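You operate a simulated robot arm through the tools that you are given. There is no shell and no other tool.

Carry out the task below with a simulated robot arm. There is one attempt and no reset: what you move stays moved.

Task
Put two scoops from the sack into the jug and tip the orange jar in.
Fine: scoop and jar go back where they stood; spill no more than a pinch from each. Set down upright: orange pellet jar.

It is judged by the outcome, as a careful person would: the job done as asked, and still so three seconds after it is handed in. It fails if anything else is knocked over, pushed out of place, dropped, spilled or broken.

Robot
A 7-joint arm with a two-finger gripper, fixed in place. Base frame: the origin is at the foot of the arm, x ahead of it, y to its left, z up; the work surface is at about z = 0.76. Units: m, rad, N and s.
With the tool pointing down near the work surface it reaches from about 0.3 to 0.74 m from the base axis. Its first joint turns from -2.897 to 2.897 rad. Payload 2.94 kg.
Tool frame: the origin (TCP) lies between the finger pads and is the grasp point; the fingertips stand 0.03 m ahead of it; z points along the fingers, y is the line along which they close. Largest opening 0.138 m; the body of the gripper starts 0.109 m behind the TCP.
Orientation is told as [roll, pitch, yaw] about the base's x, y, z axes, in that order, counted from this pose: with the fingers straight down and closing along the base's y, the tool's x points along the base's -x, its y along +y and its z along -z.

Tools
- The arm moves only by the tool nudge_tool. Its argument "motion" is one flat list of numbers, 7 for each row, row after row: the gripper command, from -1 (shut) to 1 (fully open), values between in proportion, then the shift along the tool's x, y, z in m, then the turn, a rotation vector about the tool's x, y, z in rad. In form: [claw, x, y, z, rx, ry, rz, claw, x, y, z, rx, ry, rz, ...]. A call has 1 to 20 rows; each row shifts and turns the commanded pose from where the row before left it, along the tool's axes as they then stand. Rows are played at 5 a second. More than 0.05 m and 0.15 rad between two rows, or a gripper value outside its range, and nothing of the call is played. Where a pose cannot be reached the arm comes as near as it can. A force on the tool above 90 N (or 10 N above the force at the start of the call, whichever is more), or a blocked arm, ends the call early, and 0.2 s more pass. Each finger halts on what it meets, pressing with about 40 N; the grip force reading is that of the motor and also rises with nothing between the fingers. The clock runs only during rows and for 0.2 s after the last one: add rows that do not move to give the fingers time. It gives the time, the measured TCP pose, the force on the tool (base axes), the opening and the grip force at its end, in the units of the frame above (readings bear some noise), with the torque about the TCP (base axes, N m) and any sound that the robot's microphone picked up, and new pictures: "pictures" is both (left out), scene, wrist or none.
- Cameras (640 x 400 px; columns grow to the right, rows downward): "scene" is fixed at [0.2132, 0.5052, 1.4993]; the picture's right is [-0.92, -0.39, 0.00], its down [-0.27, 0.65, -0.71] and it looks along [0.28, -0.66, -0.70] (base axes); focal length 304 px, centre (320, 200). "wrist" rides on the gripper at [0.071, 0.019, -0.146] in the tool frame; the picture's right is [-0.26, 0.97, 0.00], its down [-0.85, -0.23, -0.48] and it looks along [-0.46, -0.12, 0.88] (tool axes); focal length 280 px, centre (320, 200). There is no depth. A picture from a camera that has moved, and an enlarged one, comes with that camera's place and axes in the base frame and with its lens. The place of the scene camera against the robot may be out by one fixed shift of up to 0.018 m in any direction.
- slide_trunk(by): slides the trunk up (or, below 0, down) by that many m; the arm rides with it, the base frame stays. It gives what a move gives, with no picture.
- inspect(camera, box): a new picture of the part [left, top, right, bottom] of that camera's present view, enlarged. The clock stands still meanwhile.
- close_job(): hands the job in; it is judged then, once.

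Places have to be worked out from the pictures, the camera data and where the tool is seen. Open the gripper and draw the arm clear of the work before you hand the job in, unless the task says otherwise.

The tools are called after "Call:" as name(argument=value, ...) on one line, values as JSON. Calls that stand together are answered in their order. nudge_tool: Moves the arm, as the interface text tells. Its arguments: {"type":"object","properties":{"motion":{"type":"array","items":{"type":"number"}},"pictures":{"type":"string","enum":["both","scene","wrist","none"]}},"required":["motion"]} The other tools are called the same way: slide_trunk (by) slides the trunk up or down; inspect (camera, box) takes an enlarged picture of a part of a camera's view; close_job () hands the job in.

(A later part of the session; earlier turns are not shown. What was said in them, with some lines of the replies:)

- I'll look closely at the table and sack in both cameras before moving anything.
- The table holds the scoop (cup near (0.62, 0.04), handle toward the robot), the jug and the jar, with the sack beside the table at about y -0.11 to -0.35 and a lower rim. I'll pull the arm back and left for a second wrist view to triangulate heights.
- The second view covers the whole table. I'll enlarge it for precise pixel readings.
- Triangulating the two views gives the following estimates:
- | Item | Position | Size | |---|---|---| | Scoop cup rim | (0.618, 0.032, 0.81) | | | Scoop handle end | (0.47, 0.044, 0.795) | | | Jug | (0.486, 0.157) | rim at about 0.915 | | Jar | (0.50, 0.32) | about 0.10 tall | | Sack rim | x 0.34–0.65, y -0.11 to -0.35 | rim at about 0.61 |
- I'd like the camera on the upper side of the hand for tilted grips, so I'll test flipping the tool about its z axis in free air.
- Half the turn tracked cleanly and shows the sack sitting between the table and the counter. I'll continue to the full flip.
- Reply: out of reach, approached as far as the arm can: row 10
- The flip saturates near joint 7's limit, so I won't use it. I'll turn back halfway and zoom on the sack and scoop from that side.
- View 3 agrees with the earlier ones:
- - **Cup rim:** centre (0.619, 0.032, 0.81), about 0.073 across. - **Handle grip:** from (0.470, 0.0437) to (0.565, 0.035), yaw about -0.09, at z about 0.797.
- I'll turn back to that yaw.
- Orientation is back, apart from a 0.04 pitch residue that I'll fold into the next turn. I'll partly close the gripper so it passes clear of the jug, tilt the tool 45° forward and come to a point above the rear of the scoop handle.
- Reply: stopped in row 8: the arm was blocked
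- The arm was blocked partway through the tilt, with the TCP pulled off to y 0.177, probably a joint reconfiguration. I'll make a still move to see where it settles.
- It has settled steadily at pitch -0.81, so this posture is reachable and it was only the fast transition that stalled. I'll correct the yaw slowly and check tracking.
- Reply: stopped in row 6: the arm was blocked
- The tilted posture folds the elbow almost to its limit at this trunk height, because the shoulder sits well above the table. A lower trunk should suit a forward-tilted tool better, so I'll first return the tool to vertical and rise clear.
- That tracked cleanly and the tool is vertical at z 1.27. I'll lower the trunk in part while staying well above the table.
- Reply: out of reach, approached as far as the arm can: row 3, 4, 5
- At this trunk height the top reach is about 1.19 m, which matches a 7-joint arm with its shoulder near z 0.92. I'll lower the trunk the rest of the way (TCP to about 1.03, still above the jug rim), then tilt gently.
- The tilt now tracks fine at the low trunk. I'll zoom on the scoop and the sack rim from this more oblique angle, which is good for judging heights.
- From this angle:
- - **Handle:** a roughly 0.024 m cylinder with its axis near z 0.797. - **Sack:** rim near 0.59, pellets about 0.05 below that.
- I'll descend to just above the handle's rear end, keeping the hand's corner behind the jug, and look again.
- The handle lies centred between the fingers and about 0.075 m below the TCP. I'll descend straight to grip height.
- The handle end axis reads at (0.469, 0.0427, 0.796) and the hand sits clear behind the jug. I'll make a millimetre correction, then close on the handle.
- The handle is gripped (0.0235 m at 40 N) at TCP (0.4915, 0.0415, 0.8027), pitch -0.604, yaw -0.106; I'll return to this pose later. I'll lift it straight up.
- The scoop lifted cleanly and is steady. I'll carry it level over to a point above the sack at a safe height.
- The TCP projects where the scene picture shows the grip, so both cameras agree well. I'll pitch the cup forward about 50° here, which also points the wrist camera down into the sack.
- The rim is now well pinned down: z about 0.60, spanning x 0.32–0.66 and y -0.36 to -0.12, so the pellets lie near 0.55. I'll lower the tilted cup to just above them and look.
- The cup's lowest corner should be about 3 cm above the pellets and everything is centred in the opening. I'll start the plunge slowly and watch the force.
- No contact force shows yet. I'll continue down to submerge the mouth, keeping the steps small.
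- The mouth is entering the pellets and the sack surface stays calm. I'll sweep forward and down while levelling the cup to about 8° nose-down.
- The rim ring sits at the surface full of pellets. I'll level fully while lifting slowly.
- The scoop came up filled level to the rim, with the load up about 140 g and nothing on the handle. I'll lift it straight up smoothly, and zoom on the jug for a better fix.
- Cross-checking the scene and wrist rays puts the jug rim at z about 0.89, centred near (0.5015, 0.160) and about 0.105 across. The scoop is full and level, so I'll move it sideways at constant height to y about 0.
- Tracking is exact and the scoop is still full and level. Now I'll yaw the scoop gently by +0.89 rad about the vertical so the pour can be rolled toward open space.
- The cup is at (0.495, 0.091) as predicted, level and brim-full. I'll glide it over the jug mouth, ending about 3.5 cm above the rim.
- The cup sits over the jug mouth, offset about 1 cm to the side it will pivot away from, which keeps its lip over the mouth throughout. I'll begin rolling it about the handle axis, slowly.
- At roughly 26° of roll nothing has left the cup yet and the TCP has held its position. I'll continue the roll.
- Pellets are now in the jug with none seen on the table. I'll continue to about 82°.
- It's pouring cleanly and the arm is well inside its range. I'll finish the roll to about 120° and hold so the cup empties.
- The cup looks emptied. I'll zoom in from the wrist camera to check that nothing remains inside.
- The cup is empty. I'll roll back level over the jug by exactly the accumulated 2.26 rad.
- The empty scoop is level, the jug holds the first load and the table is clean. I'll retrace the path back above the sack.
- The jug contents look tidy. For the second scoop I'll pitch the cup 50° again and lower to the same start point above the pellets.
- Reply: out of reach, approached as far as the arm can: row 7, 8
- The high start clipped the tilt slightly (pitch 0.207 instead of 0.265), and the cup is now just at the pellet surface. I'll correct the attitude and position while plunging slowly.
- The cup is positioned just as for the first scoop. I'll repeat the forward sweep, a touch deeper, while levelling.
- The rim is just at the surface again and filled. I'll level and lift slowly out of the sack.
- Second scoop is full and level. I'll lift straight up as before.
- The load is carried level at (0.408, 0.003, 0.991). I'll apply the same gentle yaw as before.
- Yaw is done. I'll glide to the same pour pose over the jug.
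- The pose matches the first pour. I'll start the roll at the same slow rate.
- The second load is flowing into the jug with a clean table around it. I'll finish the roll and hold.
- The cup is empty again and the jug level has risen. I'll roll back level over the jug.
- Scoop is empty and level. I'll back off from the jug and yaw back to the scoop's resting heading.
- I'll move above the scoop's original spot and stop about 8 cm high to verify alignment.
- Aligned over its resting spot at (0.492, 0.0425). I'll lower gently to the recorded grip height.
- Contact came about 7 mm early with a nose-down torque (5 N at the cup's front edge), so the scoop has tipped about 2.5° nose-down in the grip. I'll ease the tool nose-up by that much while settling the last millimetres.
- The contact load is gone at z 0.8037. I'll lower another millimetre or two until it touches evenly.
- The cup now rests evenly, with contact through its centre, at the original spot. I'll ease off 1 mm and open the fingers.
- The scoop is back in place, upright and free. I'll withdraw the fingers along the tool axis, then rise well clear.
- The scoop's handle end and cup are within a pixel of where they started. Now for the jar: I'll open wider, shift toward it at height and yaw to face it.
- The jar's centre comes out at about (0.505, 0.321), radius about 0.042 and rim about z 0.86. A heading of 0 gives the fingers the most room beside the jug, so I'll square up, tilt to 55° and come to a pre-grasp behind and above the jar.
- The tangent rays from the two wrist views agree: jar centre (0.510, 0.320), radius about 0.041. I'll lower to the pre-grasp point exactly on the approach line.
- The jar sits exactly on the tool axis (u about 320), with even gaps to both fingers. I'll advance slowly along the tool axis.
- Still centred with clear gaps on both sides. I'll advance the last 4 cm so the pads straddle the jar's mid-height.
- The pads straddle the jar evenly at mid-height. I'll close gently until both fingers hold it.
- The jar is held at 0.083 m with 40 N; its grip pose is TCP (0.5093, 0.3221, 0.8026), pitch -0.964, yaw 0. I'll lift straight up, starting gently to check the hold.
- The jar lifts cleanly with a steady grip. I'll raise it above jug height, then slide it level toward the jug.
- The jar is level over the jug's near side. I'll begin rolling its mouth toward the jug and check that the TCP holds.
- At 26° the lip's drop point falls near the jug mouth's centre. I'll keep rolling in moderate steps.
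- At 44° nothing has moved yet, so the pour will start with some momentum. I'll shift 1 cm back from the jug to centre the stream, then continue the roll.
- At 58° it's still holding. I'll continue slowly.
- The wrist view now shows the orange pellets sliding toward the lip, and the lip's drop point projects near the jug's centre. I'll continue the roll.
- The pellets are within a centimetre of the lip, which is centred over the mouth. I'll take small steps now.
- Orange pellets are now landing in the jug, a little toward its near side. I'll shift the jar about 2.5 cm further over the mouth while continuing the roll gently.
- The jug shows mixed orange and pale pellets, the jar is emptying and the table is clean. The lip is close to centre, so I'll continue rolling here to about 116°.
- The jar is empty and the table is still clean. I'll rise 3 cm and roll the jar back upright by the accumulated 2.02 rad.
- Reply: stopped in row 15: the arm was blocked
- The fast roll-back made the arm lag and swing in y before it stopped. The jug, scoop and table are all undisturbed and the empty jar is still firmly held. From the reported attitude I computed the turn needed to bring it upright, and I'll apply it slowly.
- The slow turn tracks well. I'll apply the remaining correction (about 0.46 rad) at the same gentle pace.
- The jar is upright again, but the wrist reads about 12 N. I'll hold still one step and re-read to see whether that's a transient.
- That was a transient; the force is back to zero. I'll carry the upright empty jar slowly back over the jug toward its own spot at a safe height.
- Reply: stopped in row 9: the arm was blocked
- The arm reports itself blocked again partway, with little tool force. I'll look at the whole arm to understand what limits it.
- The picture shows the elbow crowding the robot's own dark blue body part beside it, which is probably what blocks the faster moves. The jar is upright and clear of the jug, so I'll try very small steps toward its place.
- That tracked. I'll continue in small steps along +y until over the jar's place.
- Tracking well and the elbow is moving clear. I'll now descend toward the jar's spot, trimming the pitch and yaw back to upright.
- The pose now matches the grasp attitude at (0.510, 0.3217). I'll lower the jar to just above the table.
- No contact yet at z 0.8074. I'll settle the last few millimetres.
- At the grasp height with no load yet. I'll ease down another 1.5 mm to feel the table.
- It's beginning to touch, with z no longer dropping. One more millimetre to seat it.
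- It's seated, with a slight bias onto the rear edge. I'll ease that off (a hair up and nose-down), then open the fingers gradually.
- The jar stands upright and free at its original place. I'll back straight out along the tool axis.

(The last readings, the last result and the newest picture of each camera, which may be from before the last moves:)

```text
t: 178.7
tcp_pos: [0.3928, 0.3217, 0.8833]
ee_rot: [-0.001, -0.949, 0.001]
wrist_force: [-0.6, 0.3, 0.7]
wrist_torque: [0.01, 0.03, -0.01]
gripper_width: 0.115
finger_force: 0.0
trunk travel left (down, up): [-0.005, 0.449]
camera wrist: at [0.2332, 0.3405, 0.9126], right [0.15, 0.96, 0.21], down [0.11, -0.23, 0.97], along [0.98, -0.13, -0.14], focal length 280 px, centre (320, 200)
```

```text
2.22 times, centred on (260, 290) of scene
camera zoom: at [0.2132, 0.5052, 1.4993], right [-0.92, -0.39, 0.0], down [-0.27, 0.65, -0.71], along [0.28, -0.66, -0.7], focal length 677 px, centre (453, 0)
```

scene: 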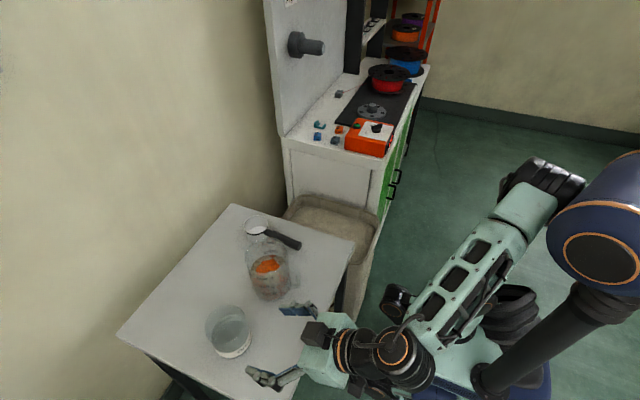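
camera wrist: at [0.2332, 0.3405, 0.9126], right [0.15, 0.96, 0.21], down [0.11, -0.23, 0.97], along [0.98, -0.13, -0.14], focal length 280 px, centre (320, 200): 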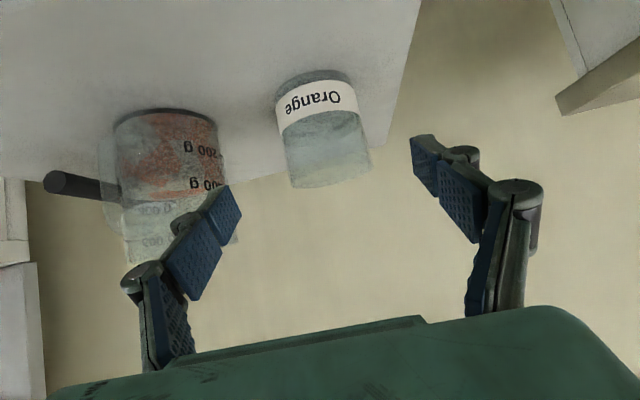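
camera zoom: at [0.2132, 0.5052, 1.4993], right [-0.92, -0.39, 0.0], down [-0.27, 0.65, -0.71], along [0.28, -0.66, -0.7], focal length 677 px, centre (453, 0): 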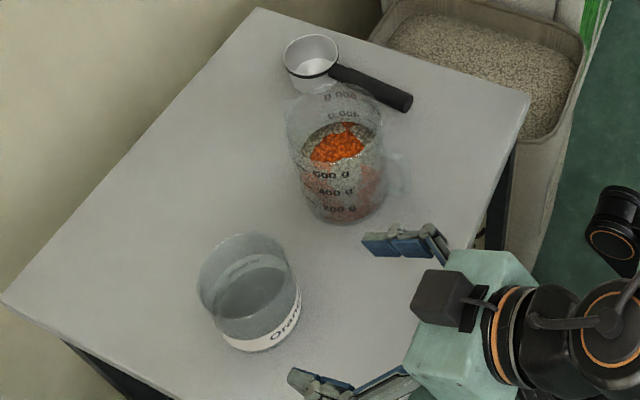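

The jar, jug and scoop all sit where they started. I'll rise slowly away from the table while easing the tilt.

Call:
nudge_tool(motion=[0.667, -0.008, 0, -0.0058, 0, 0, 0, 0.667, -0.008, 0, -0.0058, 0, 0.02, 0, 0.667, -0.008, 0, -0.006, 0, 0.02, 0, 0.667, -0.0078, 0, -0.0062, 0, 0.02, 0, 0.667, -0.0077, 0, -0.0064, 0, 0.02, 0, 0.667, -0.0075, 0, -0.0066, 0, 0.02, 0, 0.667, -0.0074, 0, -0.0067, 0, 0.02, 0, 0.667, -0.0072, 0, -0.0069, 0, 0.02, 0, 0.667, -0.0071, 0, -0.007, 0, 0.02, 0, 0.667, -0.007, 0, -0.0072, 0, 0.02, 0, 0.667, -0.0068, 0, -0.0073, 0, 0.02, 0, 0.667, -0.0067, 0, -0.0074, 0, 0.02, 0, 0.667, 0, 0, 0, 0, 0, 0], pictures="both")

Call:
inspect(camera="scene", box=[210, 200, 360, 320])

Call:
inspect(camera="scene", box=[110, 270, 310, 400])

```text
t: 181.5
tcp_pos: [0.3898, 0.3208, 1.008]
ee_rot: [0.004, -0.734, -0.003]
wrist_force: [0.2, -0.1, 0.6]
wrist_torque: [0.01, 0.01, -0.03]
gripper_width: 0.1152
finger_force: 0.0
trunk travel left (down, up): [-0.005, 0.449]
camera wrist: at [0.2399, 0.34, 1.0704], right [0.2, 0.96, 0.18], down [0.31, -0.23, 0.92], along [0.93, -0.13, -0.35], focal length 280 px, centre (320, 200)
```

scene: 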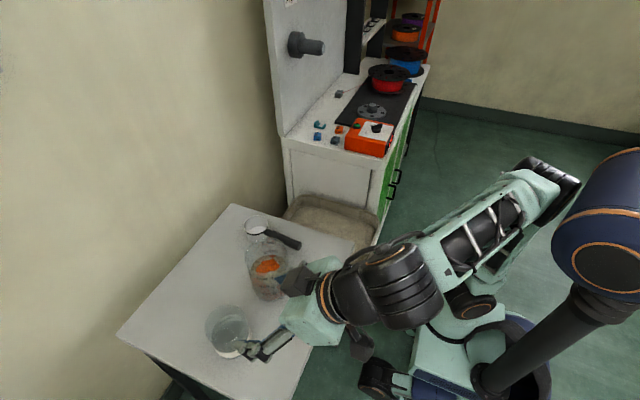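
wrist: 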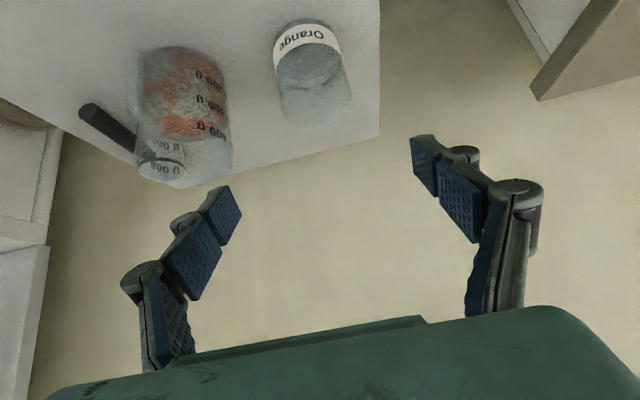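

```text
3.33 times, centred on (285, 260) of scene
camera zoom: at [0.2132, 0.5052, 1.4993], right [-0.92, -0.39, 0.0], down [-0.27, 0.65, -0.71], along [0.28, -0.66, -0.7], focal length 1015 px, centre (437, 0)
```

zoom: 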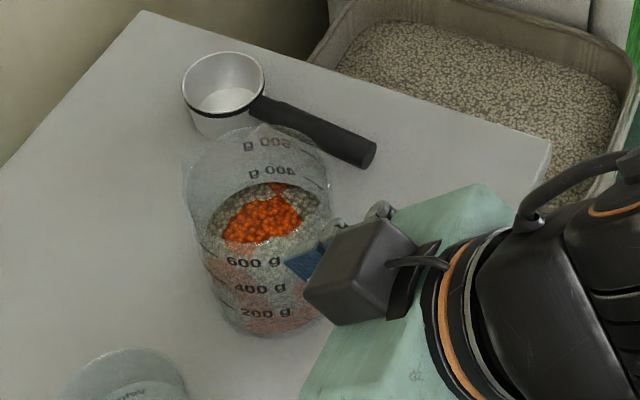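

```text
3.08 times, centred on (210, 335) of scene
camera zoom: at [0.2132, 0.5052, 1.4993], right [-0.92, -0.39, 0.0], down [-0.27, 0.65, -0.71], along [0.28, -0.66, -0.7], focal length 937 px, centre (658, -215)
```

zoom: 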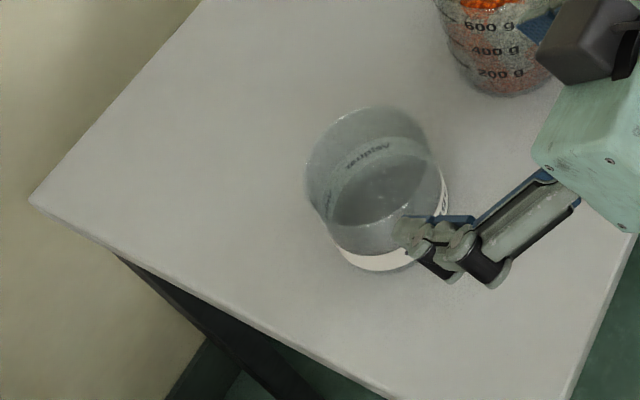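

The table is clean, with no stray pellets, and the jar is upright. I'll raise the trunk to lift the whole arm clear of the work, then open the gripper fully and take a final look.

Call:
slide_trunk(by=0.2)

Call:
nudge_tool(motion=[1, 0, 0, 0, 0, 0, 0, 1, 0, 0, 0, 0, 0, 0, 1, 0, 0, 0, 0, 0, 0], pictures="both")

Call:
inspect(camera="scene", box=[110, 190, 400, 390])

```text
t: 183.7
tcp_pos: [0.3899, 0.3218, 1.2076]
ee_rot: [0.003, -0.735, -0.004]
wrist_force: [-0.5, 0.6, 0.0]
wrist_torque: [0.0, -0.03, 0.0]
gripper_width: 0.1149
finger_force: 0.0
trunk travel left (down, up): [-0.205, 0.249]
```

```text
t: 184.5
tcp_pos: [0.3889, 0.3218, 1.2084]
ee_rot: [0.003, -0.734, -0.004]
wrist_force: [-0.1, -0.2, -0.6]
wrist_torque: [0.01, -0.01, -0.02]
gripper_width: 0.1382
finger_force: 0.1
trunk travel left (down, up): [-0.205, 0.249]
camera wrist: at [0.2401, 0.34, 1.2699], right [0.2, 0.96, 0.18], down [0.31, -0.23, 0.92], along [0.93, -0.13, -0.35], focal length 280 px, centre (320, 200)
```

scene: 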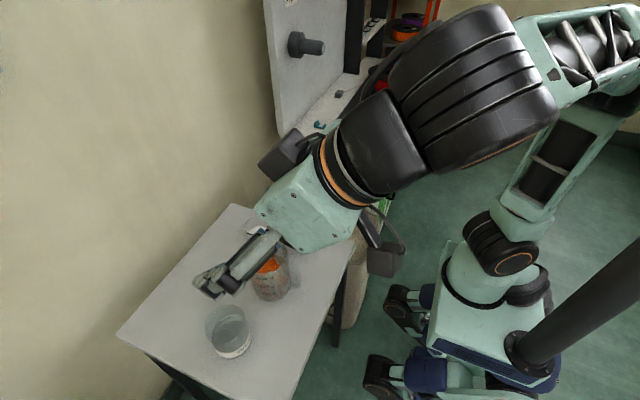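
wrist: 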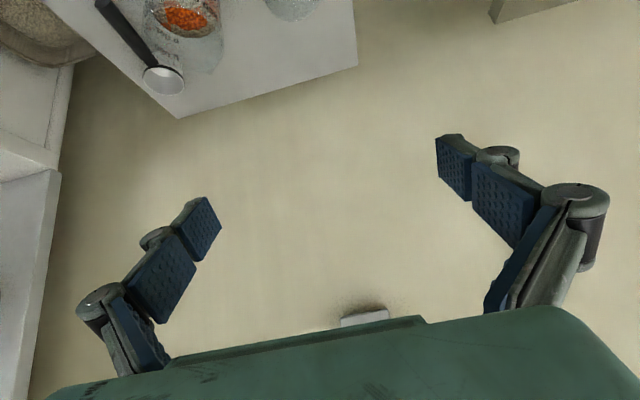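

```text
2.00 times, centred on (255, 290) of scene
camera zoom: at [0.2132, 0.5052, 1.4993], right [-0.92, -0.39, 0.0], down [-0.27, 0.65, -0.71], along [0.28, -0.66, -0.7], focal length 609 px, centre (450, 20)
```

zoom: 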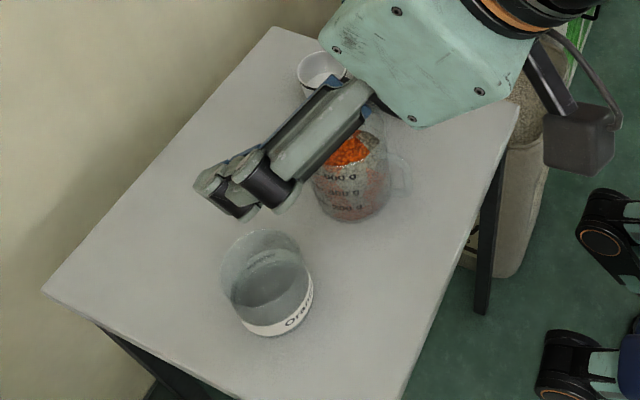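

The arm is well clear above the table. One last zoom from the wrist camera to check the side of the jug the scene camera can't see.

Call:
inspect(camera="wrist", box=[0, 0, 380, 140])

```text
1.68 times, centred on (190, 70) of wrist
camera zoom: at [0.2401, 0.34, 1.2699], right [0.2, 0.96, 0.18], down [0.31, -0.23, 0.92], along [0.93, -0.13, -0.35], focal length 472 px, centre (539, 419)
```

zoom: 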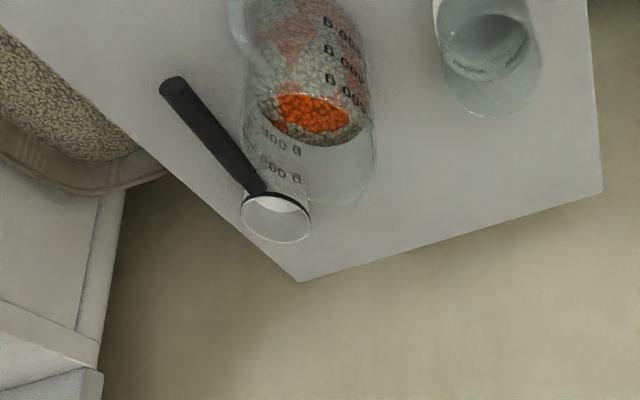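

No pellets show on the table. The jug holds two scoops plus the orange pellets, the scoop and the upright empty jar are back in place, and the gripper is open and clear. I'm handing the job in.

Call:
close_job()

```text
The job is handed in.
```

I put two level scoops from the sack into the jug, tipped in the whole orange jar, and handed the job in.

- **Scoop and jar:** Both are back where they stood, within about 2 mm by the pictures. The jar is upright and empty.
- **Spills:** No stray pellets showed in the last pictures from either camera.
- **One hiccup:** After the jar was emptied, the arm stalled while rolling it back. It swung the jar about 14 cm sideways above the table. The arm stalled once more on the way back to the jar's spot, so I finished in small steps. The pictures show that nothing was touched or moved.

The gripper is open, and the arm is drawn up about 0.45 m above the table.
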